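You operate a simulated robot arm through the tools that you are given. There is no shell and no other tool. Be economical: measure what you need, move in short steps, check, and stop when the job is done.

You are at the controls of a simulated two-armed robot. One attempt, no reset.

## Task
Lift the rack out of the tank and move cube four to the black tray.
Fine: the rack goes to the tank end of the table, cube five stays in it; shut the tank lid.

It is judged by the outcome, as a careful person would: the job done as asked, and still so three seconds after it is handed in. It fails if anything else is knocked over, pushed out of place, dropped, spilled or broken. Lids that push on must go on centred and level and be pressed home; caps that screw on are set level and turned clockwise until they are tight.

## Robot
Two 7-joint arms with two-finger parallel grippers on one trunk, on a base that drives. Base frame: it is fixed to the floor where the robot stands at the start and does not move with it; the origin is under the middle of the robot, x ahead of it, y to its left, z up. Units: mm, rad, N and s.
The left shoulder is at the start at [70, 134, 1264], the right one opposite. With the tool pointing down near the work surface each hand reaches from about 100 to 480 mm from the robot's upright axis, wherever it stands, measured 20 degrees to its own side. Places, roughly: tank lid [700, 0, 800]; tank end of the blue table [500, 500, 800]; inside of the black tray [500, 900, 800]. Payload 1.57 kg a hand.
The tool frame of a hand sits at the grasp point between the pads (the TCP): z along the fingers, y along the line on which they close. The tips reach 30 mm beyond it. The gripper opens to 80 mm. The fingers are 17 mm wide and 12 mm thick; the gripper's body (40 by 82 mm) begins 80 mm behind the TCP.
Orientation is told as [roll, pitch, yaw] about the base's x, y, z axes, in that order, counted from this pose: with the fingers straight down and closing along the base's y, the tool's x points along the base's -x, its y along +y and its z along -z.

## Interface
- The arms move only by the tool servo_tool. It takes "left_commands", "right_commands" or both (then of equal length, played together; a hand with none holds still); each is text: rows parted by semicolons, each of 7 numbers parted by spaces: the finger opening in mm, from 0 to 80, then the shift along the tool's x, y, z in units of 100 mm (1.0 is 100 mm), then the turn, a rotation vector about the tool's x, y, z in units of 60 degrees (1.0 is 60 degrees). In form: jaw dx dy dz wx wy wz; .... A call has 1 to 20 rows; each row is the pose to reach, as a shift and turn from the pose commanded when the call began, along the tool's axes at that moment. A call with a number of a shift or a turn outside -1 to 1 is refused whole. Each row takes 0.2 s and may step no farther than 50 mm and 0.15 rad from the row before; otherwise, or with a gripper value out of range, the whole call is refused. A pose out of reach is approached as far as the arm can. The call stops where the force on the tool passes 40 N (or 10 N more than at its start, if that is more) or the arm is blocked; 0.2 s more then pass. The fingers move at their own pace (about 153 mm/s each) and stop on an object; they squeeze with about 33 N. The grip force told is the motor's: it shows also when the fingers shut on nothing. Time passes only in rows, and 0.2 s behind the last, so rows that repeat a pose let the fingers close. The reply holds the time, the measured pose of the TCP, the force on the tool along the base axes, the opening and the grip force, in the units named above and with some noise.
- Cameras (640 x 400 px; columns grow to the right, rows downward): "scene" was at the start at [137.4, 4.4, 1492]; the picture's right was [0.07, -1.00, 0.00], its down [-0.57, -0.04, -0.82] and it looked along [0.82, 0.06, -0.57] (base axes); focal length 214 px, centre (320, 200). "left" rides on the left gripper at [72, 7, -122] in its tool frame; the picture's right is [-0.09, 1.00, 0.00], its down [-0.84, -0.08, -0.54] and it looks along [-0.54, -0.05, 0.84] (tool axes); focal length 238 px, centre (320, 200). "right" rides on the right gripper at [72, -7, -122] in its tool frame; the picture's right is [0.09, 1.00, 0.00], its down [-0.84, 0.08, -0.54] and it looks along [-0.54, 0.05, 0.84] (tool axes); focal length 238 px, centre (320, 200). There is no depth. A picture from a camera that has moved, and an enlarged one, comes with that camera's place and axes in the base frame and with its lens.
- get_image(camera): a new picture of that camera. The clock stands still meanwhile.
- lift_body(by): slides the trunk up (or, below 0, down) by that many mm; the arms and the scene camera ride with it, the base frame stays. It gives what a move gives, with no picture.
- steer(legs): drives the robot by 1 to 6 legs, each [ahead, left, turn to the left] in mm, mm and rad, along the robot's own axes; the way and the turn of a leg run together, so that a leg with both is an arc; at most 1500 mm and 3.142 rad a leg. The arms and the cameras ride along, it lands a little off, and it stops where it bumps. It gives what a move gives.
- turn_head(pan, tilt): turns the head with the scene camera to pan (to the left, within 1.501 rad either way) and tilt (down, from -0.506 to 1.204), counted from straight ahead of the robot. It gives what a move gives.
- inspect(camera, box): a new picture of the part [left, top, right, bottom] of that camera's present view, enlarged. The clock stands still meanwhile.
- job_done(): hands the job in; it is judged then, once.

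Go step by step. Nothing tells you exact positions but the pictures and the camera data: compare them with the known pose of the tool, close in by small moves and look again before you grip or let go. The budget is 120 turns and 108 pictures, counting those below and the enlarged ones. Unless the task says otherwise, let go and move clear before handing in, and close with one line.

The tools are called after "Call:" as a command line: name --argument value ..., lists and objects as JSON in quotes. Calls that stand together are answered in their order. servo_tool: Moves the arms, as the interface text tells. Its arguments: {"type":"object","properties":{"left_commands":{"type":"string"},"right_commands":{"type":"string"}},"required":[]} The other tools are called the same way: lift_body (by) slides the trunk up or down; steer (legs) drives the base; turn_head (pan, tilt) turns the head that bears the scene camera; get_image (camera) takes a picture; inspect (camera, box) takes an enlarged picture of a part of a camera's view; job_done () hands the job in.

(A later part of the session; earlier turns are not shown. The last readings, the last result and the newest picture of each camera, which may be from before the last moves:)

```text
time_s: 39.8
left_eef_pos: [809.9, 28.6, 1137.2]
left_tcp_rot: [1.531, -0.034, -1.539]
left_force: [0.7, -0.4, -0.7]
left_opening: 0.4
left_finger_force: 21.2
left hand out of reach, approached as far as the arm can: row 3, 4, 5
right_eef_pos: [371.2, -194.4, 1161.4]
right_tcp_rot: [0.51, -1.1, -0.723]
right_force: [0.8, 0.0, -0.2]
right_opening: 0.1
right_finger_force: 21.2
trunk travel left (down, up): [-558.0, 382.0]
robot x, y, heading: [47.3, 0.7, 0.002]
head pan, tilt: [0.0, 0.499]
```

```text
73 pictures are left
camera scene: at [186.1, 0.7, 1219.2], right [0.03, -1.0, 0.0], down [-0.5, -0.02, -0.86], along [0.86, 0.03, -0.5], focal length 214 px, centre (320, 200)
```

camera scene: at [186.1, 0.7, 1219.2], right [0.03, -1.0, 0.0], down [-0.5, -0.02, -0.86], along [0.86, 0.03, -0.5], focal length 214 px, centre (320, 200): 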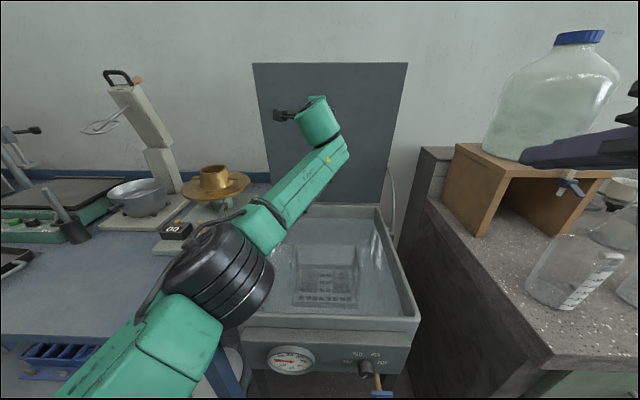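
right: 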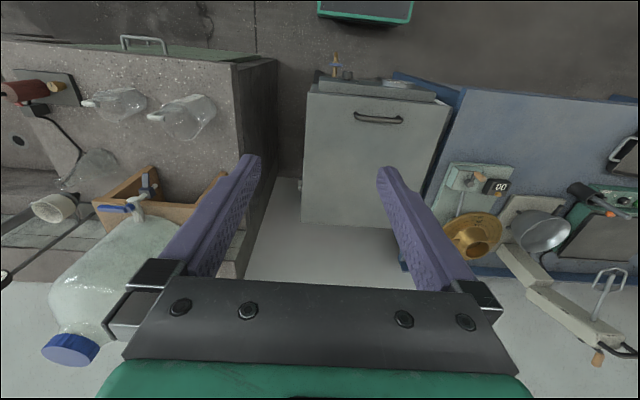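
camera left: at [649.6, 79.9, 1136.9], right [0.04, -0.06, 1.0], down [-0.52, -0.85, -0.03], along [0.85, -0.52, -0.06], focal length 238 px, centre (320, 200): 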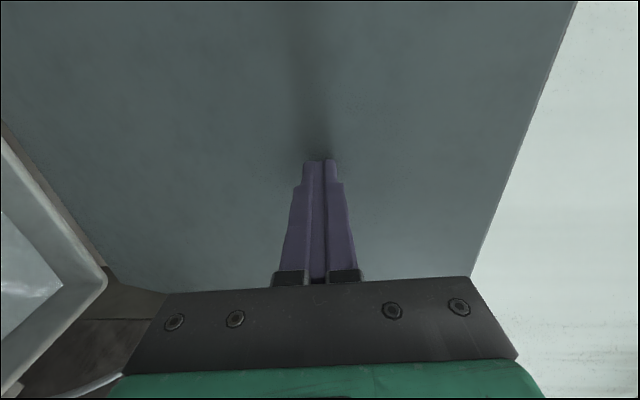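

Call:
steer --legs '[[35, 0, 0]]'

Call:
steer --legs '[[-260, 0, 0]]'

Call:
get_image --camera "scene"

Call:
get_image --camera "left"

```text
time_s: 40.7
left_eef_pos: [820.3, 29.7, 1141.5]
left_tcp_rot: [1.534, -0.033, -1.533]
left_force: [-26.4, 4.1, -3.2]
left_opening: 0.1
left_finger_force: 21.2
right_eef_pos: [384.3, -193.4, 1163.9]
right_tcp_rot: [0.529, -1.102, -0.739]
right_force: [-0.3, 0.3, 0.5]
right_opening: 0.0
right_finger_force: 21.2
trunk travel left (down, up): [-558.0, 382.0]
robot x, y, heading: [62.0, -1.3, 0.007]
head pan, tilt: [0.0, 0.499]
stopped in leg 1: the force on the tool passed its limit (the readings are from after the stop); the commanded pose is now the measured one
```

```text
time_s: 42.6
left_eef_pos: [562.7, 31.4, 1135.4]
left_tcp_rot: [1.525, -0.033, -1.526]
left_force: [-0.7, 0.1, 0.2]
left_opening: 0.0
left_finger_force: 20.8
right_eef_pos: [127.8, -193.9, 1160.6]
right_tcp_rot: [0.516, -1.098, -0.719]
right_force: [0.9, -0.3, 0.3]
right_opening: 0.0
right_finger_force: 21.5
trunk travel left (down, up): [-558.0, 382.0]
robot x, y, heading: [-200.2, 1.4, 0.009]
head pan, tilt: [0.0, 0.499]
```

```text
72 pictures are left
camera scene: at [-59.4, 0.2, 1221.0], right [0.04, -1.0, 0.0], down [-0.48, -0.02, -0.88], along [0.87, 0.03, -0.48], focal length 214 px, centre (320, 200)
```

scene: 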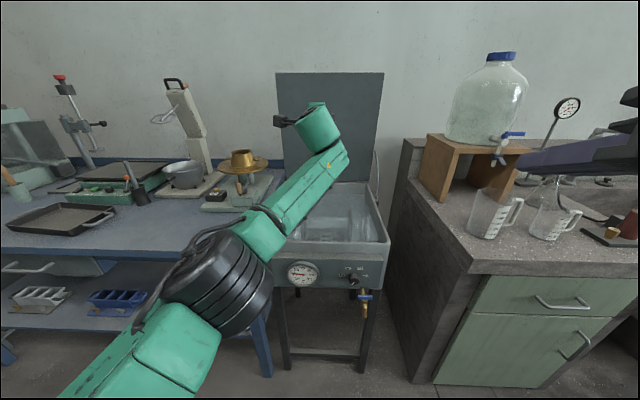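

```text
71 pictures are left
camera left: at [438.0, 98.9, 1146.0], right [0.05, -0.06, 1.0], down [-0.51, -0.86, -0.03], along [0.86, -0.51, -0.07], focal length 238 px, centre (320, 200)
```

left: 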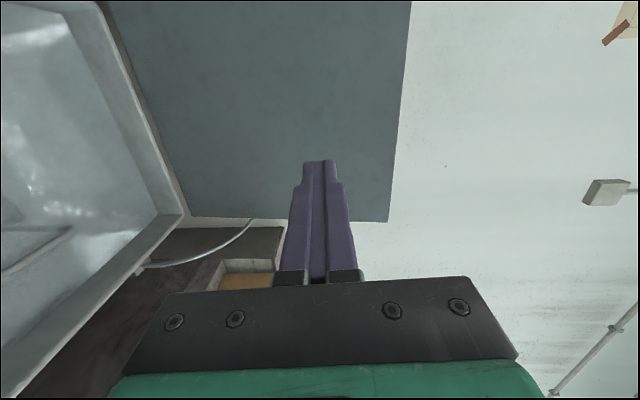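

The lid hit its open stop and stays. Now I fold the left hand back to pointing down, and look into the tank.

Call:
servo_tool --left_commands "0 0 0 -0.3 0 0 0; 0 0 0 -0.6 0 0 0; 0 0 0 -0.9 0 0 0; 0 0 0 -1 0.1 0 0; 0 0 0 -1 0.24 0 0; 0 0 0 -1 0.38 0 0; 0 0 0 -1 0.52 0 0; 0 0 0 -1 0.66 0 0; 0 0 0 -1 0.8 0 0"

Call:
servo_tool --left_commands "0 0 -0.2 -0.2 0.13 0 0; 0 0 -0.4 -0.4 0.26 0 0; 0 0 -0.6 -0.6 0.39 0 0; 0 0 -0.7 -0.7 0.52 0 0; 0 0 -0.8 -0.8 0.65 0 0"

Call:
get_image --camera "scene"

```text
time_s: 44.6
left_eef_pos: [439.3, 24.4, 1136.3]
left_tcp_rot: [0.792, -0.033, -1.537]
left_force: [0.4, 0.7, -0.1]
left_opening: 0.4
left_finger_force: 21.2
left hand out of reach, approached as far as the arm can: row 8, 9
right_eef_pos: [126.7, -194.3, 1161.3]
right_tcp_rot: [0.515, -1.096, -0.722]
right_force: [0.0, -0.1, 0.3]
right_opening: 0.0
right_finger_force: 21.2
trunk travel left (down, up): [-558.0, 382.0]
robot x, y, heading: [-202.5, -5.5, 0.011]
head pan, tilt: [0.0, 0.499]
```

```text
time_s: 45.8
left_eef_pos: [312.2, 28.8, 1093.1]
left_tcp_rot: [0.123, -0.033, -1.536]
left_force: [-0.1, 0.6, -0.8]
left_opening: 0.0
left_finger_force: 21.5
left hand out of reach, approached as far as the arm can: row 2, 3, 4, 5
right_eef_pos: [128.7, -193.1, 1160.3]
right_tcp_rot: [0.512, -1.096, -0.719]
right_force: [-0.1, 0.4, -1.1]
right_opening: 0.2
right_finger_force: 20.8
trunk travel left (down, up): [-558.0, 382.0]
robot x, y, heading: [-198.3, -1.7, 0.009]
head pan, tilt: [0.0, 0.499]
```

```text
70 pictures are left
camera scene: at [-57.9, 1.2, 1221.3], right [0.04, -1.0, 0.0], down [-0.48, -0.02, -0.88], along [0.88, 0.03, -0.48], focal length 214 px, centre (320, 200)
```

scene: 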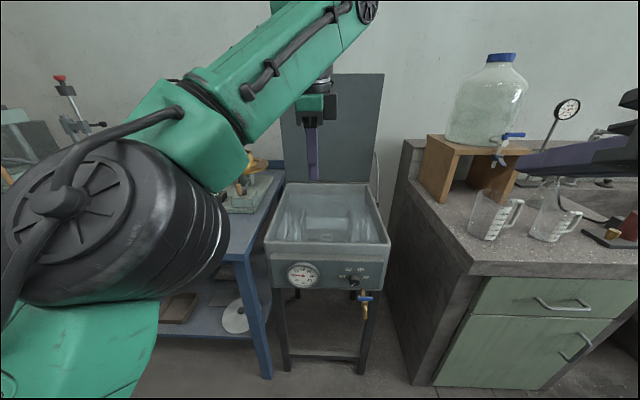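

Now reset the right hand to pointing down and shift the left hand aside, then raise and go nearer for a look inside.

Call:
servo_tool --right_commands "0 0 0 0 0.006 0.135 -0.041; 0 0 0 0 0.012 0.27 -0.082; 0 0 0 0 0.018 0.405 -0.123; 0 0 0 0 0.024 0.54 -0.164; 0 0 0 0 0.029 0.675 -0.205; 0 0 0 0 0.035 0.81 -0.247; 0 0 0 0 0.041 0.945 -0.288" --left_commands "0 0.3 0 0 -0.06 0 0; 0 0.6 0 0 -0.12 0 0; 0 0.9 0 0 -0.12 0 0; 0 1 0 0 -0.12 0 0; 0 1 0 0 -0.12 0 0; 0 1 0 0 -0.12 0 0; 0 1 0 0 -0.12 0 0"

Call:
servo_tool --right_commands "0 0 0 0 0.003 0.09 -0.025; 0 0 0 0 0.006 0.172 -0.052; 0 0 0 0 0.006 0.172 -0.052" --left_commands "0 0.3 0 0 0 0 0; 0 0.6 0 0 0 0 0; 0 1 0 0 0 0 0"

Call:
lift_body --by 250

Call:
steer --legs '[[300, 0, 0]]'

Call:
turn_head --pan 0 --tilt 0.95

Call:
get_image --camera "scene"

```text
time_s: 47.4
left_eef_pos: [308.7, 127.0, 1088.0]
left_tcp_rot: [0.237, -0.031, -1.536]
left_force: [-0.2, -0.4, -0.2]
left_opening: 0.0
left_finger_force: 21.1
right_eef_pos: [128.3, -192.8, 1161.8]
right_tcp_rot: [0.013, -0.175, -0.052]
right_force: [0.6, 0.3, -0.2]
right_opening: 0.0
right_finger_force: 21.4
trunk travel left (down, up): [-558.0, 382.0]
robot x, y, heading: [-199.9, -1.7, 0.01]
head pan, tilt: [0.0, 0.499]
```

```text
time_s: 48.2
left_eef_pos: [306.3, 225.3, 1086.1]
left_tcp_rot: [0.237, -0.032, -1.538]
left_force: [0.3, 1.1, 0.4]
left_opening: 0.0
left_finger_force: 20.6
right_eef_pos: [124.6, -193.5, 1139.0]
right_tcp_rot: [0.003, -0.002, 0.004]
right_force: [-0.7, -0.2, 0.1]
right_opening: 0.0
right_finger_force: 21.2
right hand out of reach, approached as far as the arm can: row 2, 3
trunk travel left (down, up): [-558.0, 382.0]
robot x, y, heading: [-201.6, -0.8, 0.01]
head pan, tilt: [0.0, 0.499]
```

```text
time_s: 50.8
left_eef_pos: [305.9, 223.7, 1336.5]
left_tcp_rot: [0.238, -0.031, -1.536]
left_force: [-0.9, 0.5, -0.1]
left_opening: 0.1
left_finger_force: 21.1
right_eef_pos: [125.7, -194.6, 1388.0]
right_tcp_rot: [0.005, -0.002, 0.003]
right_force: [-0.4, -0.2, 0.5]
right_opening: 0.0
right_finger_force: 21.4
trunk travel left (down, up): [-808.0, 132.0]
robot x, y, heading: [-197.6, -4.7, 0.008]
head pan, tilt: [0.0, 0.499]
```

```text
time_s: 52.8
left_eef_pos: [602.7, 224.6, 1338.1]
left_tcp_rot: [0.238, -0.031, -1.54]
left_force: [-1.3, -0.5, 0.0]
left_opening: 0.1
left_finger_force: 21.1
right_eef_pos: [421.4, -191.8, 1388.5]
right_tcp_rot: [0.006, -0.004, 0.001]
right_force: [0.2, -0.3, -0.2]
right_opening: 0.0
right_finger_force: 21.3
trunk travel left (down, up): [-808.0, 132.0]
robot x, y, heading: [98.7, 4.1, 0.009]
head pan, tilt: [0.0, 0.499]
```

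```text
time_s: 53.7
left_eef_pos: [607.1, 225.3, 1336.5]
left_tcp_rot: [0.236, -0.031, -1.54]
left_force: [0.0, 0.6, -0.2]
left_opening: 0.1
left_finger_force: 21.4
right_eef_pos: [425.3, -192.6, 1387.4]
right_tcp_rot: [0.005, -0.003, 0.001]
right_force: [-0.3, 0.3, 0.4]
right_opening: 0.0
right_finger_force: 21.9
trunk travel left (down, up): [-808.0, 132.0]
robot x, y, heading: [99.0, -1.5, 0.005]
head pan, tilt: [0.0, 0.949]
```

```text
69 pictures are left
camera scene: at [222.0, -0.5, 1434.1], right [0.01, -1.0, 0.0], down [-0.81, -0.01, -0.58], along [0.58, 0.0, -0.81], focal length 214 px, centre (320, 200)
```

scene: 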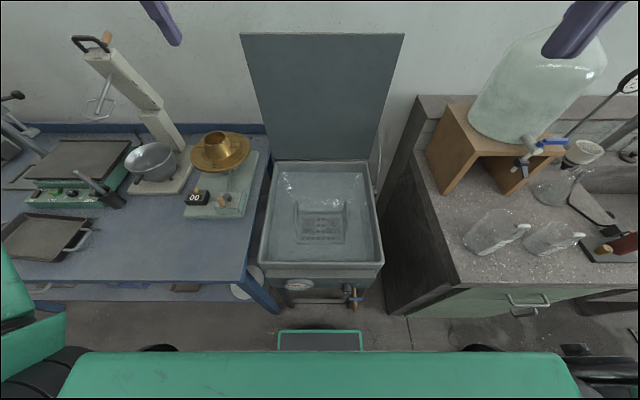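

Call:
inspect --camera "scene" --box '[265, 160, 385, 265]'

Call:
inspect --camera "right" --box '[240, 40, 640, 300]'

```text
3.81 times, centred on (325, 212) of scene
camera zoom: at [222.0, -0.5, 1434.1], right [0.01, -1.0, 0.0], down [-0.81, -0.01, -0.58], along [0.58, 0.0, -0.81], focal length 817 px, centre (301, 152)
```

zoom: 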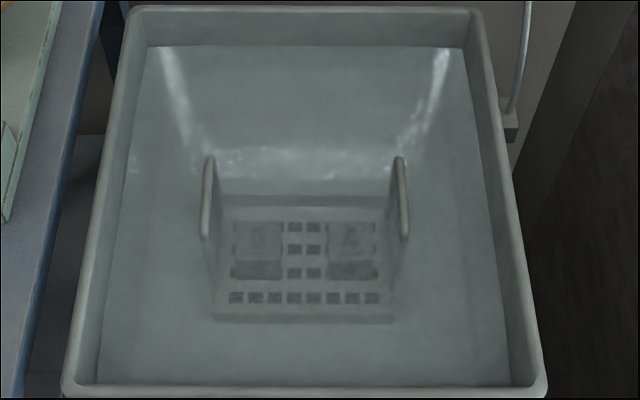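

```text
1.54 times, centred on (440, 170) of right
camera zoom: at [352.7, -200.9, 1512.4], right [-0.09, 1.0, 0.01], down [0.84, 0.08, 0.54], along [0.54, 0.06, -0.84], focal length 367 px, centre (135, 246)
```

zoom: 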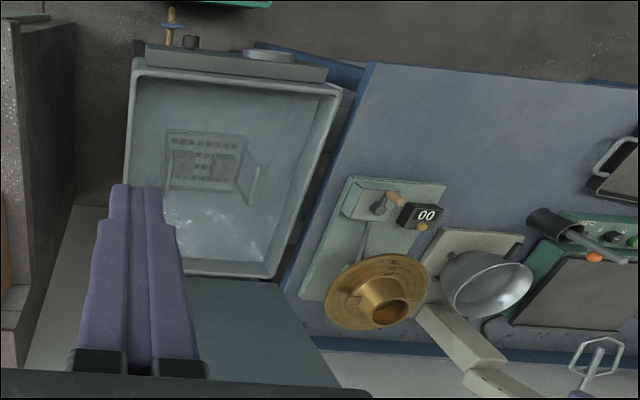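

The rack has two arch handles (bars along x) at about [645, +90, 770] and [645, −97, 770], with two cubes on its floor. I'll lift it two-handed; first straighten the left hand to the default yaw.

Call:
servo_tool --left_commands "30 0 -0.2 0 0.11 0 0; 60 0 -0.4 0 0.226 0 0; 60 0 -0.7 0 0.226 0 0" --right_commands "30 0 0 0 0 0 0; 60 0 0 0 0 0 0; 60 0 0 0 0 0 0"

Call:
servo_tool --left_commands "60 0 0 0 0 0 -0.14; 60 0 0 0 0 0 -0.28; 60 0 0 0 0 0 -0.42; 60 0 0 0 0 0 -0.56; 60 0 0 0 0 0 -0.7; 60 0 0 0 0 0 -0.84; 60 0 0 0 0 0 -0.98"

Call:
servo_tool --left_commands "60 0 0 0 0 0 -0.12; 60 0 0 0 0 0 -0.24; 60 0 0 0 0 0 -0.36; 60 0 0 0 0 0 -0.485"

Call:
steer --legs '[[95, 0, 0]]'

Call:
get_image --camera "scene"

```text
time_s: 54.5
left_eef_pos: [536.5, 222.9, 1319.7]
left_tcp_rot: [-0.001, -0.032, -1.536]
left_force: [0.3, -0.4, 0.1]
left_opening: 60.1
left_finger_force: 0.1
right_eef_pos: [422.0, -191.0, 1390.2]
right_tcp_rot: [0.005, -0.002, 0.003]
right_force: [-0.4, -0.4, 0.1]
right_opening: 60.3
right_finger_force: 0.2
trunk travel left (down, up): [-808.0, 132.0]
robot x, y, heading: [100.9, 1.0, 0.006]
head pan, tilt: [0.0, 0.949]
```

```text
time_s: 56.1
left_eef_pos: [538.4, 223.2, 1319.4]
left_tcp_rot: [-0.027, -0.016, -0.51]
left_force: [0.0, -0.1, 0.2]
left_opening: 60.1
left_finger_force: 0.0
right_eef_pos: [424.1, -193.6, 1389.5]
right_tcp_rot: [0.005, -0.001, 0.002]
right_force: [-0.5, -0.1, 0.2]
right_opening: 60.2
right_finger_force: 0.1
trunk travel left (down, up): [-808.0, 132.0]
robot x, y, heading: [99.0, 1.6, 0.003]
head pan, tilt: [0.0, 0.949]
```

```text
time_s: 57.1
left_eef_pos: [539.2, 221.7, 1319.2]
left_tcp_rot: [-0.031, -0.002, -0.001]
left_force: [0.3, -0.2, 0.0]
left_opening: 60.0
left_finger_force: 0.1
right_eef_pos: [424.4, -192.3, 1388.1]
right_tcp_rot: [0.004, 0.0, 0.001]
right_force: [-0.2, 0.7, 0.3]
right_opening: 59.9
right_finger_force: 0.0
trunk travel left (down, up): [-808.0, 132.0]
robot x, y, heading: [100.5, -0.5, 0.007]
head pan, tilt: [0.0, 0.949]
```

```text
time_s: 58.2
left_eef_pos: [625.7, 223.9, 1321.6]
left_tcp_rot: [-0.03, -0.007, -0.003]
left_force: [-0.6, 0.6, -0.3]
left_opening: 59.9
left_finger_force: 0.1
right_eef_pos: [510.8, -191.8, 1390.8]
right_tcp_rot: [0.005, -0.007, 0.002]
right_force: [-0.2, 0.5, 0.1]
right_opening: 60.3
right_finger_force: 0.0
trunk travel left (down, up): [-808.0, 132.0]
robot x, y, heading: [192.2, 5.8, 0.011]
head pan, tilt: [0.0, 0.949]
```

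```text
66 pictures are left
camera scene: at [307.7, 0.0, 1434.8], right [0.01, -1.0, 0.0], down [-0.81, -0.01, -0.59], along [0.59, 0.0, -0.81], focal length 214 px, centre (320, 200)
```

scene: 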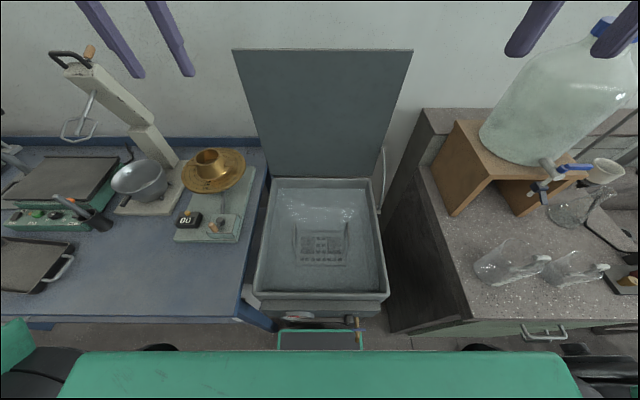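

Call:
servo_tool --left_commands "60 -0.05 -0.3 0 -0.015 0 0; 60 -0.1 -0.6 0 -0.029 0 0; 60 -0.15 -0.9 0 -0.029 0 0; 60 -0.2 -1 0 -0.029 0 0" --right_commands "60 -0.3 0.15 0.15 0 0 0; 60 -0.6 0.3 0.3 0 0 0; 60 -0.9 0.45 0.45 0 0 0; 60 -1 0.6 0.69 0 0 0"

Call:
servo_tool --left_commands "60 0 -0.15 0 0 0 0; 60 0 -0.34 0 0 0 0; 60 0 -0.34 0 0 0 0" --right_commands "60 -0.15 0.15 0 0 0 0; 60 -0.34 0.37 0 0 0 0; 60 -0.34 0.37 0 0 0 0"

Call:
lift_body --by -350

Call:
get_image --camera "left"

Call:
get_image --camera "right"

Call:
get_image --camera "scene"

```text
time_s: 59.2
left_eef_pos: [653.2, 123.1, 1320.0]
left_tcp_rot: [0.001, 0.001, -0.004]
left_force: [-0.8, 0.4, -0.5]
left_opening: 60.1
left_finger_force: 0.0
right_eef_pos: [619.4, -131.4, 1318.4]
right_tcp_rot: [0.005, -0.003, 0.002]
right_force: [-0.1, 0.5, 0.4]
right_opening: 59.8
right_finger_force: 0.0
trunk travel left (down, up): [-808.0, 132.0]
robot x, y, heading: [191.6, -2.8, 0.011]
head pan, tilt: [0.0, 0.949]
```

```text
time_s: 60.0
left_eef_pos: [652.0, 89.8, 1320.4]
left_tcp_rot: [-0.001, -0.005, -0.003]
left_force: [-0.4, -0.8, -1.1]
left_opening: 60.1
left_finger_force: 0.0
right_eef_pos: [627.0, -123.4, 1302.7]
right_tcp_rot: [0.007, -0.006, 0.004]
right_force: [0.2, 0.5, -0.1]
right_opening: 59.9
right_finger_force: 0.1
right hand out of reach, approached as far as the arm can: row 1, 2, 3
trunk travel left (down, up): [-808.0, 132.0]
robot x, y, heading: [192.8, 2.1, 0.008]
head pan, tilt: [0.0, 0.949]
```

```text
time_s: 63.4
left_eef_pos: [651.5, 89.6, 969.7]
left_tcp_rot: [0.0, -0.001, -0.004]
left_force: [0.5, -0.5, -0.7]
left_opening: 59.8
left_finger_force: 0.1
right_eef_pos: [628.2, -122.9, 951.2]
right_tcp_rot: [0.008, -0.006, 0.002]
right_force: [-0.4, -0.4, 0.3]
right_opening: 59.9
right_finger_force: 0.1
trunk travel left (down, up): [-458.0, 482.0]
robot x, y, heading: [190.5, 1.1, 0.005]
head pan, tilt: [0.0, 0.949]
```

```text
65 pictures are left
camera left: at [579.7, 96.1, 1092.5], right [0.1, 1.0, 0.0], down [0.84, -0.08, 0.54], along [0.54, -0.05, -0.84], focal length 238 px, centre (320, 200)
```

left: 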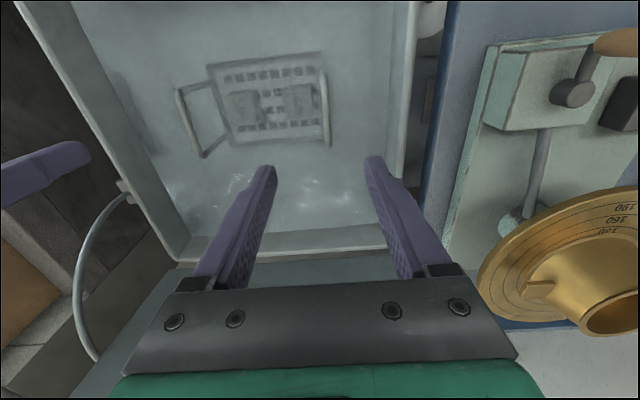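

```text
64 pictures are left
camera right: at [556.1, -131.9, 1075.4], right [-0.1, 1.0, 0.01], down [0.83, 0.08, 0.55], along [0.54, 0.06, -0.84], focal length 238 px, centre (320, 200)
```

right: 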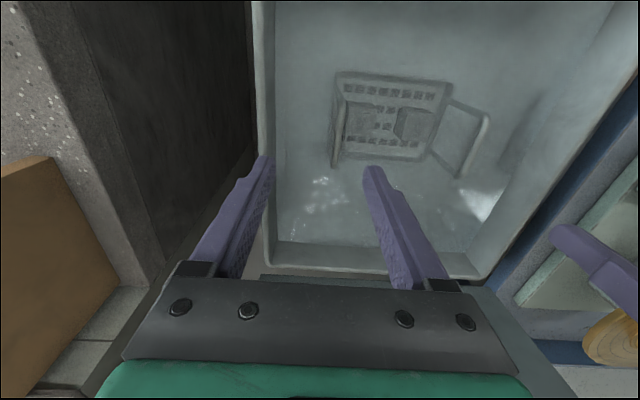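

```text
63 pictures are left
camera scene: at [314.6, 0.2, 1084.1], right [0.01, -1.0, 0.0], down [-0.81, -0.01, -0.58], along [0.58, 0.0, -0.81], focal length 214 px, centre (320, 200)
```

scene: 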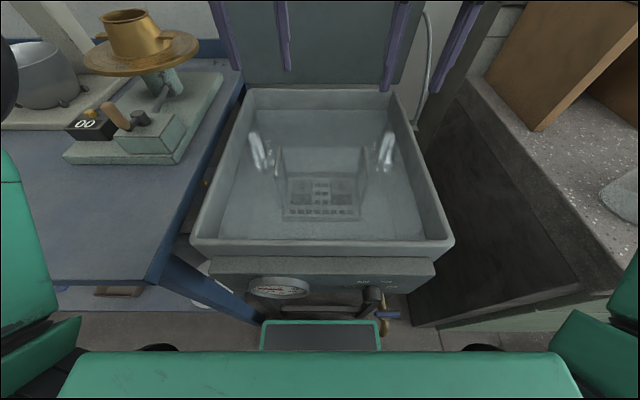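

Handles triangulate to about [647, 98, 755] and [643, −97, 755]. Lower the arms partway and centre over them.

Call:
servo_tool --left_commands "60 0 0 0.25 0 0 0; 60 0 0.04 0.5 0 0 0; 60 0.03 0.08 0.75 0 0 0; 60 0.06 0.08 1 0 0 0; 60 0.06 0.08 1 0 0 0" --right_commands "60 0 0 0.2 0 0 0; 60 0 0 0.4 0 0 0; 60 -0.07 0.12 0.6 0 0 0; 60 -0.17 0.26 0.81 0 0 0; 60 -0.17 0.26 0.81 0 0 0"

Call:
get_image --camera "left"

Call:
get_image --camera "right"

```text
time_s: 64.6
left_eef_pos: [643.8, 97.5, 870.9]
left_tcp_rot: [-0.001, -0.004, -0.005]
left_force: [-0.3, -0.6, 0.2]
left_opening: 60.3
left_finger_force: 0.1
right_eef_pos: [645.3, -95.7, 872.0]
right_tcp_rot: [0.007, -0.005, 0.002]
right_force: [-1.4, -0.4, 0.8]
right_opening: 60.0
right_finger_force: 0.0
trunk travel left (down, up): [-458.0, 482.0]
robot x, y, heading: [192.8, -1.5, 0.01]
head pan, tilt: [0.0, 0.949]
```

```text
62 pictures are left
camera left: at [572.4, 104.2, 993.1], right [0.1, 1.0, 0.0], down [0.83, -0.08, 0.55], along [0.54, -0.05, -0.84], focal length 238 px, centre (320, 200)
```

left: 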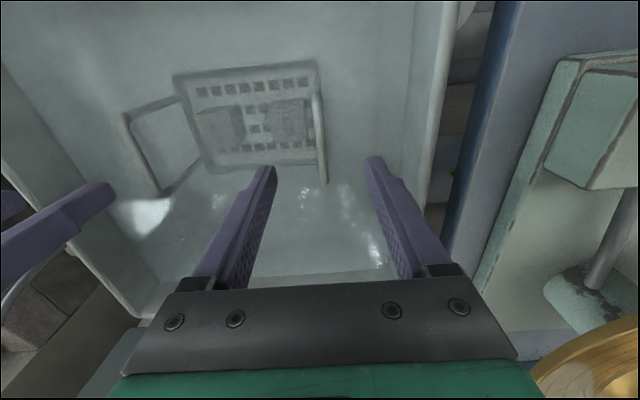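

```text
61 pictures are left
camera right: at [573.3, -103.8, 995.4], right [-0.09, 1.0, 0.01], down [0.83, 0.08, 0.55], along [0.54, 0.06, -0.84], focal length 238 px, centre (320, 200)
```

right: 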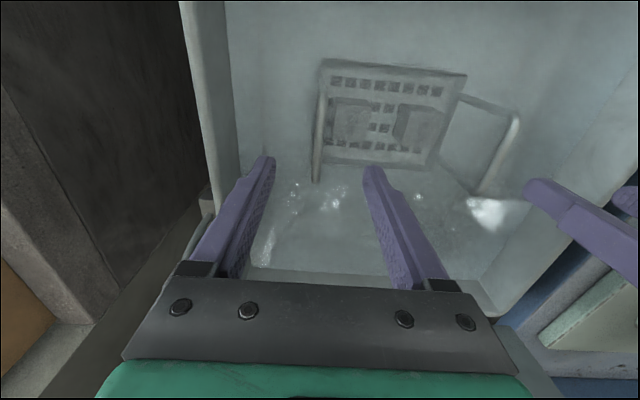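

Both bars are centred between the fingers. Descend to the bars.

Call:
servo_tool --left_commands "60 -0.03 0 0.25 0 0 0; 60 -0.05 0 0.5 0 0 0; 60 -0.05 0 0.75 0 0 0" --right_commands "60 -0.03 0 0.25 0 0 0; 60 -0.05 0 0.5 0 0 0; 60 -0.05 0 0.75 0 0 0"

Call:
get_image --camera "left"

Call:
get_image --camera "right"

```text
time_s: 65.4
left_eef_pos: [653.2, 97.8, 794.2]
left_tcp_rot: [-0.001, -0.002, -0.004]
left_force: [0.5, 1.0, 0.5]
left_opening: 60.1
left_finger_force: 0.1
right_eef_pos: [648.7, -93.5, 794.6]
right_tcp_rot: [0.006, -0.004, 0.003]
right_force: [-0.1, -0.4, 0.0]
right_opening: 59.9
right_finger_force: 0.1
trunk travel left (down, up): [-458.0, 482.0]
robot x, y, heading: [189.5, 0.7, 0.006]
head pan, tilt: [0.0, 0.949]
```

```text
60 pictures are left
camera left: at [579.7, 104.5, 916.3], right [0.1, 1.0, 0.0], down [0.84, -0.08, 0.54], along [0.54, -0.05, -0.84], focal length 238 px, centre (320, 200)
```

left: 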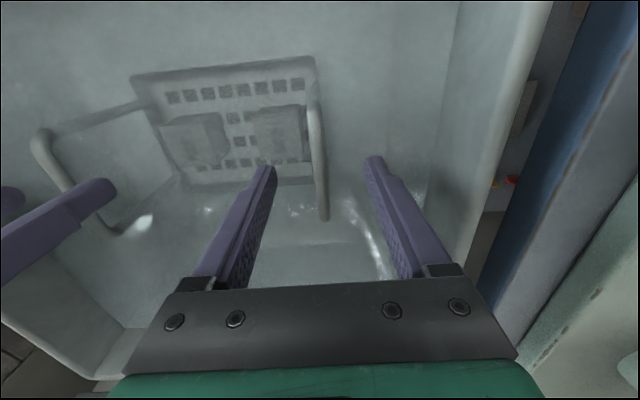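

```text
59 pictures are left
camera right: at [577.7, -101.2, 918.6], right [-0.1, 1.0, 0.01], down [0.83, 0.08, 0.55], along [0.54, 0.06, -0.84], focal length 238 px, centre (320, 200)
```

right: 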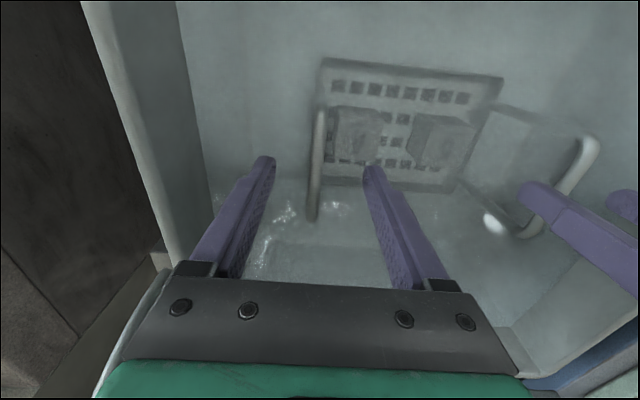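

Call:
servo_tool --left_commands "60 0 0 0.25 0 0 0; 60 0 0 0.44 0 0 0; 60 0 0 0.44 0 0 0; 0 0 0 0.44 0 0 0; 0 0 0 0.44 0 0 0; 0 0 0 0.44 0 0 0" --right_commands "60 0 0 0.25 0 0 0; 60 0 -0.02 0.44 0 0 0; 60 0 -0.02 0.44 0 0 0; 0 0 -0.02 0.44 0 0 0; 0 0 -0.02 0.44 0 0 0; 0 0 -0.02 0.44 0 0 0"

Call:
get_image --camera "left"

Call:
get_image --camera "right"

```text
time_s: 66.8
left_eef_pos: [650.7, 96.6, 750.9]
left_tcp_rot: [-0.006, -0.002, -0.005]
left_force: [-0.8, -23.3, 0.2]
left_opening: 9.4
left_finger_force: 27.9
right_eef_pos: [652.3, -96.3, 753.0]
right_tcp_rot: [0.01, -0.002, 0.004]
right_force: [0.0, 25.5, -0.4]
right_opening: 9.7
right_finger_force: 28.0
trunk travel left (down, up): [-458.0, 482.0]
robot x, y, heading: [195.7, 0.7, 0.007]
head pan, tilt: [0.0, 0.949]
```

```text
58 pictures are left
camera left: at [577.9, 104.3, 873.2], right [0.1, 1.0, 0.0], down [0.84, -0.08, 0.54], along [0.54, -0.06, -0.84], focal length 238 px, centre (320, 200)
```

left: 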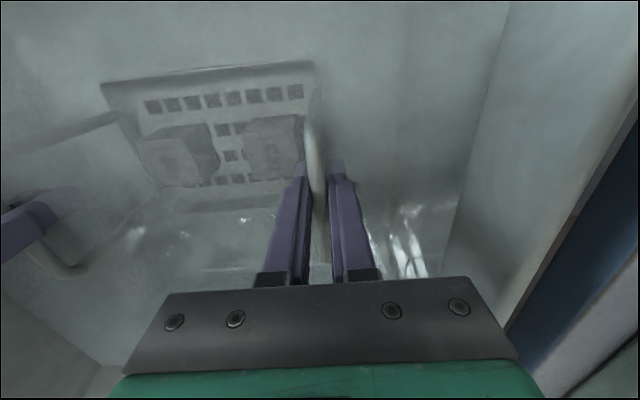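

```text
57 pictures are left
camera right: at [579.3, -104.4, 875.4], right [-0.1, 1.0, 0.01], down [0.83, 0.08, 0.55], along [0.54, 0.06, -0.84], focal length 238 px, centre (320, 200)
```

right: 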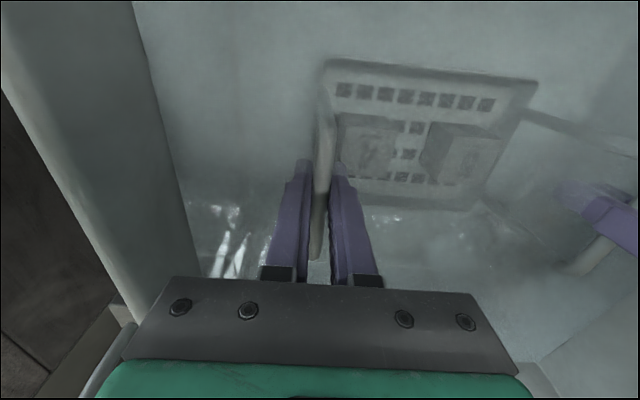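

Both handles are gripped. Relieve the side strain slightly and lift a bit with the trunk.

Call:
servo_tool --left_commands "0 0 -0.01 0 0 0 0; 0 0 -0.02 0 0 0 0" --right_commands "0 0 0.01 0 0 0 0; 0 0 0.02 0 0 0 0"

Call:
lift_body --by 40

Call:
get_image --camera "scene"

```text
time_s: 67.4
left_eef_pos: [651.5, 95.5, 753.0]
left_tcp_rot: [0.0, -0.001, -0.004]
left_force: [-1.4, -14.1, 0.4]
left_opening: 9.6
left_finger_force: 28.0
right_eef_pos: [650.8, -97.1, 751.9]
right_tcp_rot: [0.005, -0.004, 0.003]
right_force: [2.4, 16.2, -1.0]
right_opening: 9.6
right_finger_force: 28.0
trunk travel left (down, up): [-458.0, 482.0]
robot x, y, heading: [192.7, 0.6, 0.007]
head pan, tilt: [0.0, 0.949]
```

```text
time_s: 68.3
left_eef_pos: [651.0, 96.5, 791.7]
left_tcp_rot: [0.001, 0.001, -0.004]
left_force: [-1.7, -7.8, -5.7]
left_opening: 9.8
left_finger_force: 27.9
right_eef_pos: [651.6, -94.8, 791.8]
right_tcp_rot: [0.006, -0.003, 0.0]
right_force: [1.4, 7.9, -4.0]
right_opening: 9.6
right_finger_force: 28.2
trunk travel left (down, up): [-498.0, 442.0]
robot x, y, heading: [193.5, 2.5, 0.011]
head pan, tilt: [0.0, 0.949]
```

```text
56 pictures are left
camera scene: at [316.4, 0.2, 1123.9], right [0.01, -1.0, 0.0], down [-0.81, -0.01, -0.58], along [0.58, 0.0, -0.81], focal length 214 px, centre (320, 200)
```

scene: 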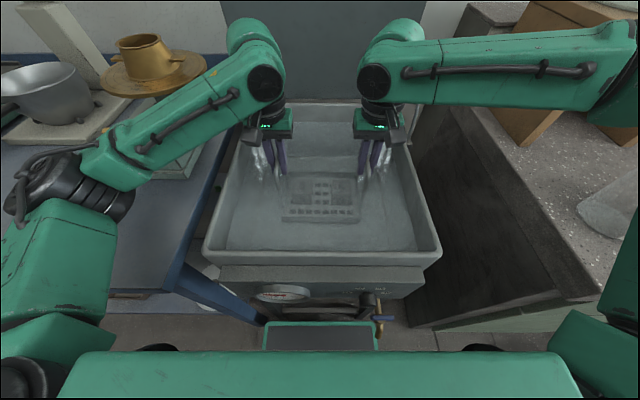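

Call:
lift_body --by 100

Call:
lift_body --by 110

Call:
get_image --camera "scene"

Call:
get_image --camera "left"

```text
time_s: 69.6
left_eef_pos: [650.7, 95.4, 891.4]
left_tcp_rot: [0.0, 0.0, -0.004]
left_force: [-1.5, -0.1, -4.8]
left_opening: 9.4
left_finger_force: 28.3
right_eef_pos: [651.5, -96.4, 892.1]
right_tcp_rot: [0.006, -0.001, 0.001]
right_force: [0.1, 1.3, -5.7]
right_opening: 9.8
right_finger_force: 28.2
trunk travel left (down, up): [-598.0, 342.0]
robot x, y, heading: [192.1, 1.9, 0.011]
head pan, tilt: [0.0, 0.949]
```

```text
time_s: 71.0
left_eef_pos: [652.1, 95.4, 1002.2]
left_tcp_rot: [-0.001, 0.0, -0.002]
left_force: [-1.7, 5.6, -4.3]
left_opening: 9.3
left_finger_force: 27.5
right_eef_pos: [652.3, -95.9, 1001.8]
right_tcp_rot: [0.003, -0.002, 0.001]
right_force: [0.6, -5.6, -4.6]
right_opening: 9.6
right_finger_force: 27.5
trunk travel left (down, up): [-708.0, 232.0]
robot x, y, heading: [192.1, 0.2, 0.01]
head pan, tilt: [0.0, 0.949]
```

```text
55 pictures are left
camera scene: at [316.5, 0.2, 1333.8], right [0.01, -1.0, 0.0], down [-0.81, -0.01, -0.58], along [0.58, 0.0, -0.81], focal length 214 px, centre (320, 200)
```

scene: 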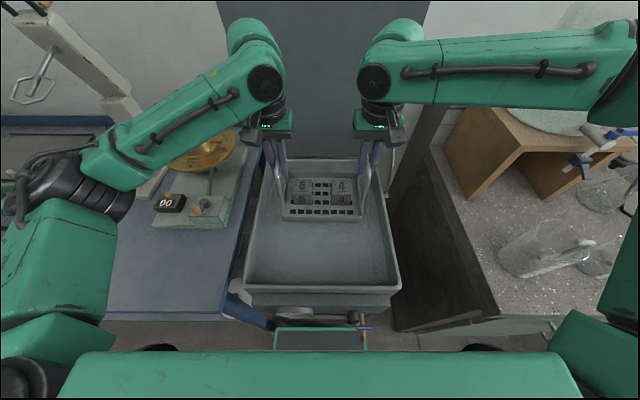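

```text
54 pictures are left
camera left: at [579.5, 102.6, 1123.8], right [0.1, 1.0, 0.0], down [0.84, -0.08, 0.54], along [0.54, -0.05, -0.84], focal length 238 px, centre (320, 200)
```

left: 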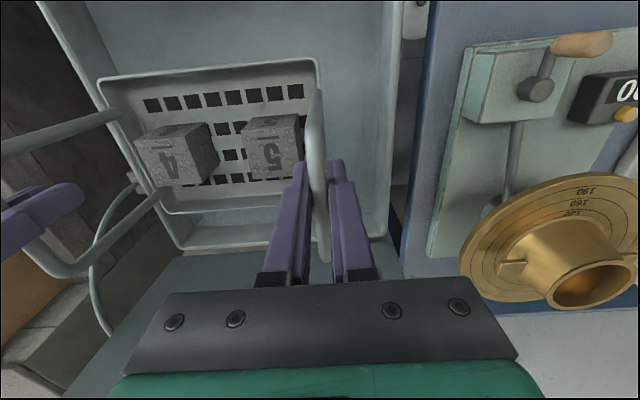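

Rack is up with cube 4 (right) and cube 5 (left), bottom ~60 mm above the rim. Back off 75 mm, then drive sideways left over the table's tank end.

Call:
steer --legs '[[-75, 0, 0]]'

Call:
steer --legs '[[0, 220, 0], [0, 220, 0]]'

Call:
get_image --camera "scene"

Call:
get_image --camera "left"

```text
time_s: 72.0
left_eef_pos: [577.0, 95.6, 1000.5]
left_tcp_rot: [-0.002, 0.003, -0.002]
left_force: [-1.1, 9.4, -4.7]
left_opening: 9.7
left_finger_force: 27.8
right_eef_pos: [577.2, -96.2, 1000.9]
right_tcp_rot: [0.004, 0.001, 0.002]
right_force: [1.1, -8.7, -5.3]
right_opening: 9.7
right_finger_force: 27.7
trunk travel left (down, up): [-708.0, 232.0]
robot x, y, heading: [119.7, -1.0, 0.007]
head pan, tilt: [0.0, 0.949]
```

```text
time_s: 73.8
left_eef_pos: [571.5, 297.8, 999.3]
left_tcp_rot: [-0.012, 0.004, -0.026]
left_force: [4.3, -10.2, -12.2]
left_opening: 9.8
left_finger_force: 28.0
right_eef_pos: [574.2, 111.4, 1005.6]
right_tcp_rot: [0.011, -0.013, -0.011]
right_force: [-2.6, -7.3, 9.4]
right_opening: 9.8
right_finger_force: 27.6
trunk travel left (down, up): [-708.0, 232.0]
robot x, y, heading: [116.1, 216.1, -0.002]
head pan, tilt: [0.0, 0.949]
stopped in leg 1: the force on the tool passed its limit (the readings are from after the stop); the commanded pose is now the measured one
```

```text
53 pictures are left
camera scene: at [237.7, 210.8, 1333.9], right [0.0, -1.0, 0.0], down [-0.81, 0.0, -0.58], along [0.58, 0.0, -0.81], focal length 214 px, centre (320, 200)
```

scene: 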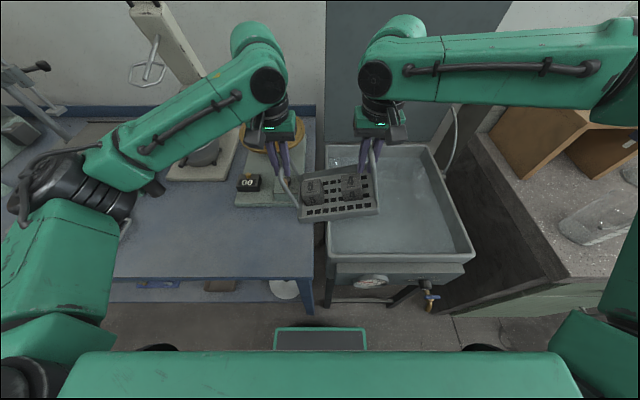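

```text
52 pictures are left
camera left: at [500.2, 307.3, 1122.0], right [0.12, 0.99, -0.01], down [0.84, -0.09, 0.54], along [0.53, -0.07, -0.84], focal length 238 px, centre (320, 200)
```

left: 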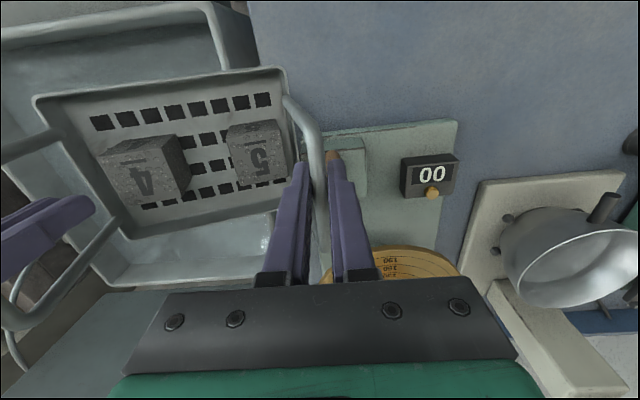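

The rack swung and tripped the force limit. Let it settle and look.

Call:
servo_tool --left_commands "0 0 0 0 0 0 0; 0 0 0 0 0 0 0; 0 0 0 0 0 0 0; 0 0 0 0 0 0 0"

Call:
inspect --camera "scene" --box '[220, 90, 480, 290]'

Call:
get_image --camera "left"

```text
time_s: 74.8
left_eef_pos: [571.2, 295.2, 999.0]
left_tcp_rot: [-0.007, 0.006, -0.024]
left_force: [0.8, -14.7, -18.3]
left_opening: 9.4
left_finger_force: 28.0
right_eef_pos: [574.6, 109.1, 1004.2]
right_tcp_rot: [0.016, -0.009, -0.009]
right_force: [-1.9, -7.4, 12.3]
right_opening: 9.7
right_finger_force: 27.7
trunk travel left (down, up): [-708.0, 232.0]
robot x, y, heading: [113.1, 214.9, 0.001]
head pan, tilt: [0.0, 0.949]
```

```text
2.00 times, centred on (350, 190) of scene
camera zoom: at [238.4, 207.5, 1333.9], right [0.0, -1.0, 0.0], down [-0.81, 0.0, -0.58], along [0.58, 0.0, -0.81], focal length 429 px, centre (260, 220)
```

zoom: 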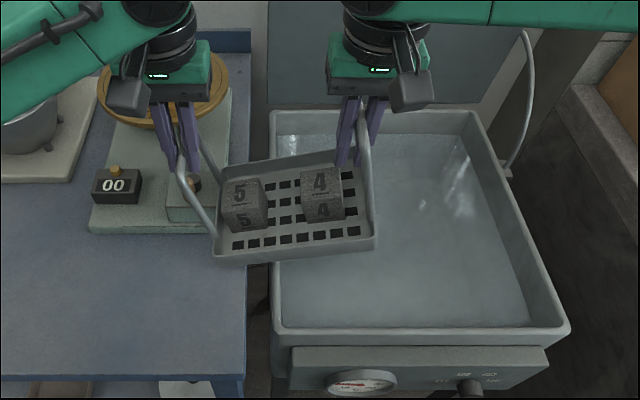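

```text
50 pictures are left
camera left: at [500.6, 305.4, 1122.6], right [0.12, 0.99, -0.01], down [0.84, -0.09, 0.54], along [0.53, -0.07, -0.84], focal length 238 px, centre (320, 200)
```

left: 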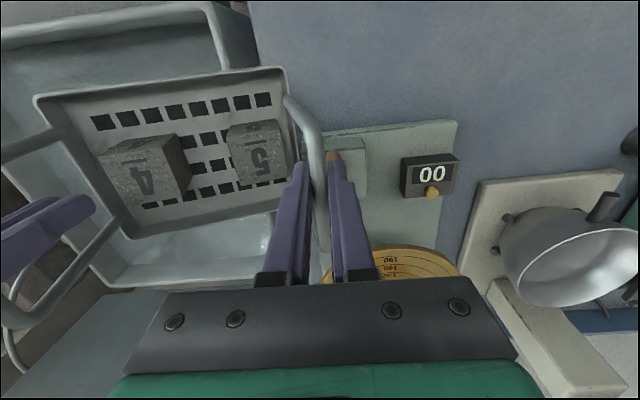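

Call:
get_image --camera "right"

Call:
inspect --camera "left" --box '[0, 0, 340, 260]'

```text
49 pictures are left
camera right: at [502.0, 102.1, 1127.1], right [-0.08, 1.0, 0.01], down [0.83, 0.06, 0.55], along [0.55, 0.06, -0.83], focal length 238 px, centre (320, 200)
```

right: 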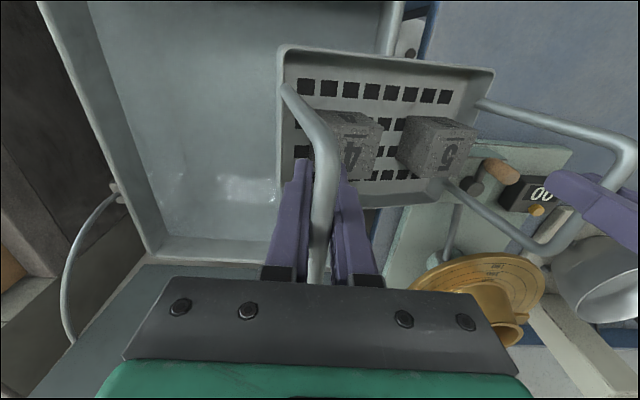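

```text
1.54 times, centred on (170, 130) of left
camera zoom: at [500.6, 305.4, 1122.6], right [0.12, 0.99, -0.01], down [0.84, -0.09, 0.54], along [0.53, -0.07, -0.84], focal length 367 px, centre (551, 308)
```

zoom: 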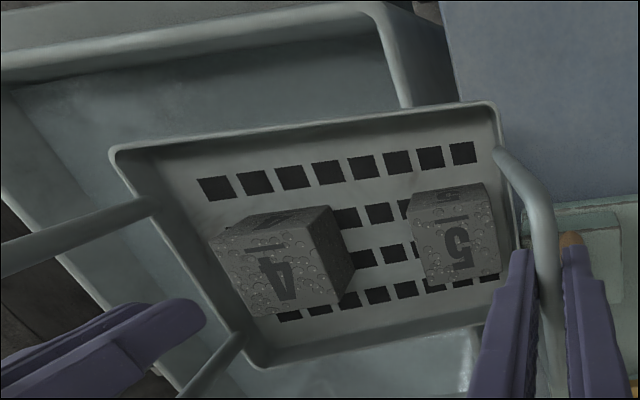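

The rack bottom seems to be dragging (net −y force), probably against the tank rim. I'll ease back right a bit, then raise.

Call:
steer --legs '[[0, -25, 0]]'

Call:
lift_body --by 30

Call:
inspect --camera "scene" --box '[220, 90, 480, 290]'

```text
time_s: 75.6
left_eef_pos: [572.2, 280.2, 999.9]
left_tcp_rot: [-0.013, 0.004, -0.024]
left_force: [-3.2, -1.7, -1.4]
left_opening: 9.6
left_finger_force: 28.0
right_eef_pos: [575.0, 94.5, 1003.7]
right_tcp_rot: [0.006, -0.007, -0.007]
right_force: [3.0, 2.1, -7.0]
right_opening: 9.8
right_finger_force: 28.2
trunk travel left (down, up): [-708.0, 232.0]
robot x, y, heading: [115.5, 190.2, -0.001]
head pan, tilt: [0.0, 0.949]
```

```text
time_s: 76.4
left_eef_pos: [573.8, 276.6, 1030.4]
left_tcp_rot: [-0.009, 0.005, -0.022]
left_force: [-2.8, -0.4, -3.8]
left_opening: 9.5
left_finger_force: 27.5
right_eef_pos: [575.8, 90.0, 1033.3]
right_tcp_rot: [0.008, -0.007, -0.005]
right_force: [3.4, 1.5, -6.8]
right_opening: 9.7
right_finger_force: 27.4
trunk travel left (down, up): [-738.0, 202.0]
robot x, y, heading: [113.4, 192.3, 0.002]
head pan, tilt: [0.0, 0.949]
```

```text
2.00 times, centred on (350, 190) of scene
camera zoom: at [239.5, 188.1, 1363.9], right [0.0, -1.0, 0.0], down [-0.81, 0.0, -0.58], along [0.58, 0.0, -0.81], focal length 429 px, centre (260, 220)
```

zoom: 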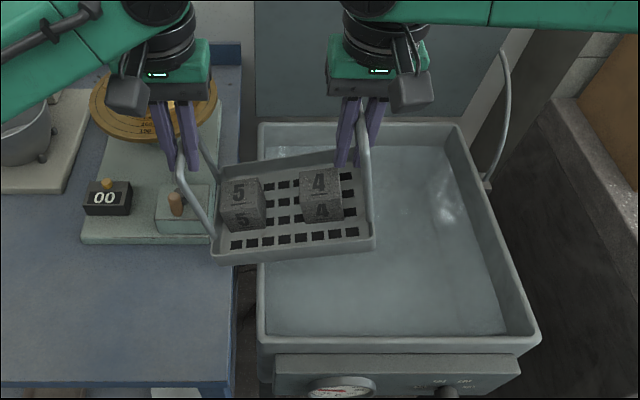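

Freed. Raise further, then measure the rack's tilt.

Call:
lift_body --by 60

Call:
get_image --camera "right"

Call:
get_image --camera "left"

```text
time_s: 77.4
left_eef_pos: [573.6, 276.0, 1089.4]
left_tcp_rot: [-0.01, 0.004, -0.022]
left_force: [-3.1, -1.1, -3.5]
left_opening: 9.1
left_finger_force: 27.7
right_eef_pos: [575.4, 90.2, 1092.7]
right_tcp_rot: [0.01, -0.006, -0.006]
right_force: [3.5, 0.7, -7.0]
right_opening: 9.7
right_finger_force: 27.8
trunk travel left (down, up): [-798.0, 142.0]
robot x, y, heading: [115.7, 190.8, 0.006]
head pan, tilt: [0.0, 0.949]
```

```text
46 pictures are left
camera right: at [502.6, 82.7, 1216.7], right [-0.08, 1.0, 0.01], down [0.83, 0.07, 0.55], along [0.55, 0.05, -0.84], focal length 238 px, centre (320, 200)
```

right: 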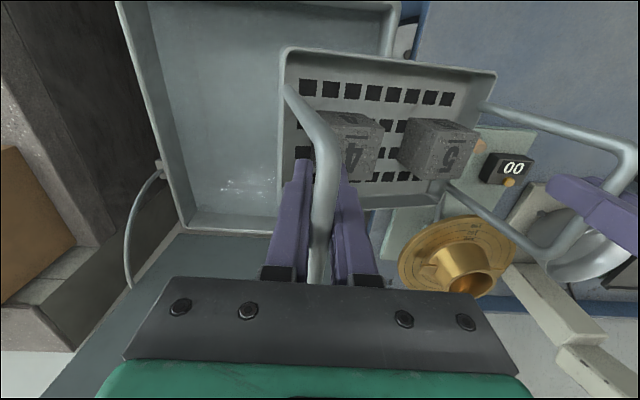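

```text
45 pictures are left
camera left: at [501.8, 286.3, 1212.6], right [0.11, 0.99, -0.01], down [0.84, -0.09, 0.54], along [0.53, -0.07, -0.84], focal length 238 px, centre (320, 200)
```

left: 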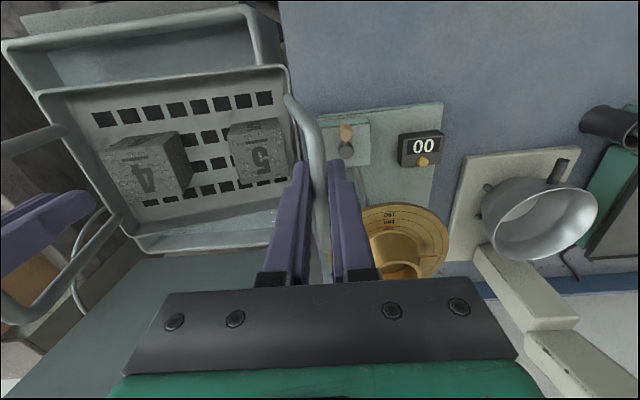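

Re-triangulating shows the table top is really at z≈800 (knob of the flow table's crank at ~[594, 307, 900]); the rack bumped that knob and rolled ~14° in the grips. I'll level it: left hand up, right hand down, spreading slightly.

Call:
servo_tool --left_commands "0 0 0.01 -0.06 0 0 0; 0 0 0.02 -0.12 0 0 0; 0 0 0.025 -0.18 0 0 0; 0 0 0.03 -0.24 0 0 0; 0 0 0.03 -0.24 0 0 0" --right_commands "0 0 -0.01 0.06 0 0 0; 0 0 -0.02 0.12 0 0 0; 0 0 -0.025 0.18 0 0 0; 0 0 -0.03 0.24 0 0 0; 0 0 -0.03 0.24 0 0 0"

Call:
steer --legs '[[-90, 0, 0]]'

Call:
get_image --camera "scene"

Call:
get_image --camera "left"

```text
time_s: 78.6
left_eef_pos: [572.5, 278.6, 1114.2]
left_tcp_rot: [-0.012, 0.004, -0.024]
left_force: [-1.6, -13.6, -4.8]
left_opening: 9.6
left_finger_force: 27.8
right_eef_pos: [575.7, 88.4, 1070.8]
right_tcp_rot: [0.011, -0.009, -0.007]
right_force: [2.6, 14.2, -3.4]
right_opening: 9.6
right_finger_force: 27.8
trunk travel left (down, up): [-798.0, 142.0]
robot x, y, heading: [117.3, 193.4, -0.001]
head pan, tilt: [0.0, 0.949]
```

```text
time_s: 79.7
left_eef_pos: [487.4, 279.0, 1110.8]
left_tcp_rot: [-0.014, 0.007, -0.025]
left_force: [-1.5, -24.3, -5.8]
left_opening: 9.4
left_finger_force: 27.4
right_eef_pos: [488.8, 87.2, 1068.2]
right_tcp_rot: [0.011, -0.004, -0.007]
right_force: [3.0, 24.4, -4.4]
right_opening: 9.7
right_finger_force: 28.0
trunk travel left (down, up): [-798.0, 142.0]
robot x, y, heading: [24.1, 190.9, -0.001]
head pan, tilt: [0.0, 0.949]
```

```text
44 pictures are left
camera scene: at [154.2, 188.6, 1423.4], right [0.0, -1.0, 0.0], down [-0.82, 0.0, -0.58], along [0.58, 0.0, -0.82], focal length 214 px, centre (320, 200)
```

scene: 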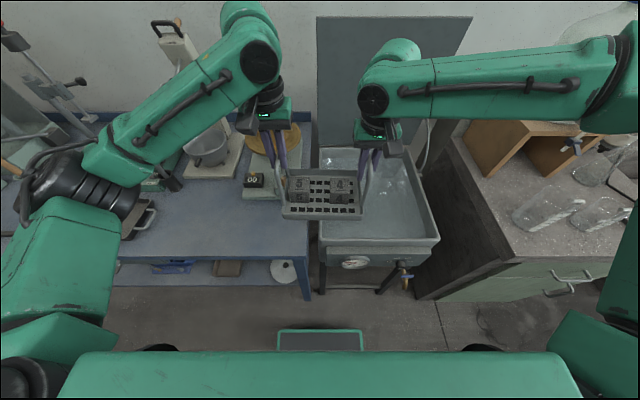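

```text
43 pictures are left
camera left: at [416.4, 289.1, 1234.1], right [0.12, 0.99, -0.01], down [0.84, -0.09, 0.54], along [0.53, -0.07, -0.84], focal length 238 px, centre (320, 200)
```

left: 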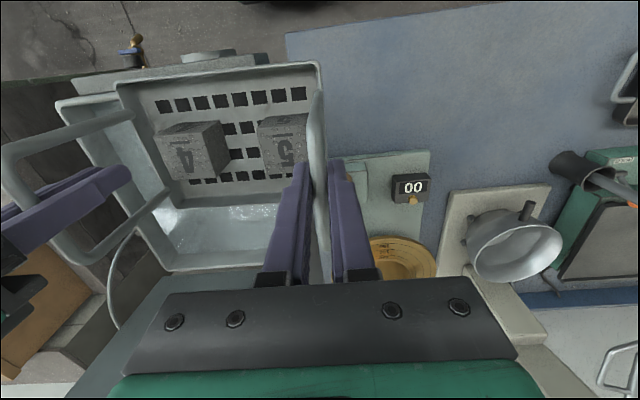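

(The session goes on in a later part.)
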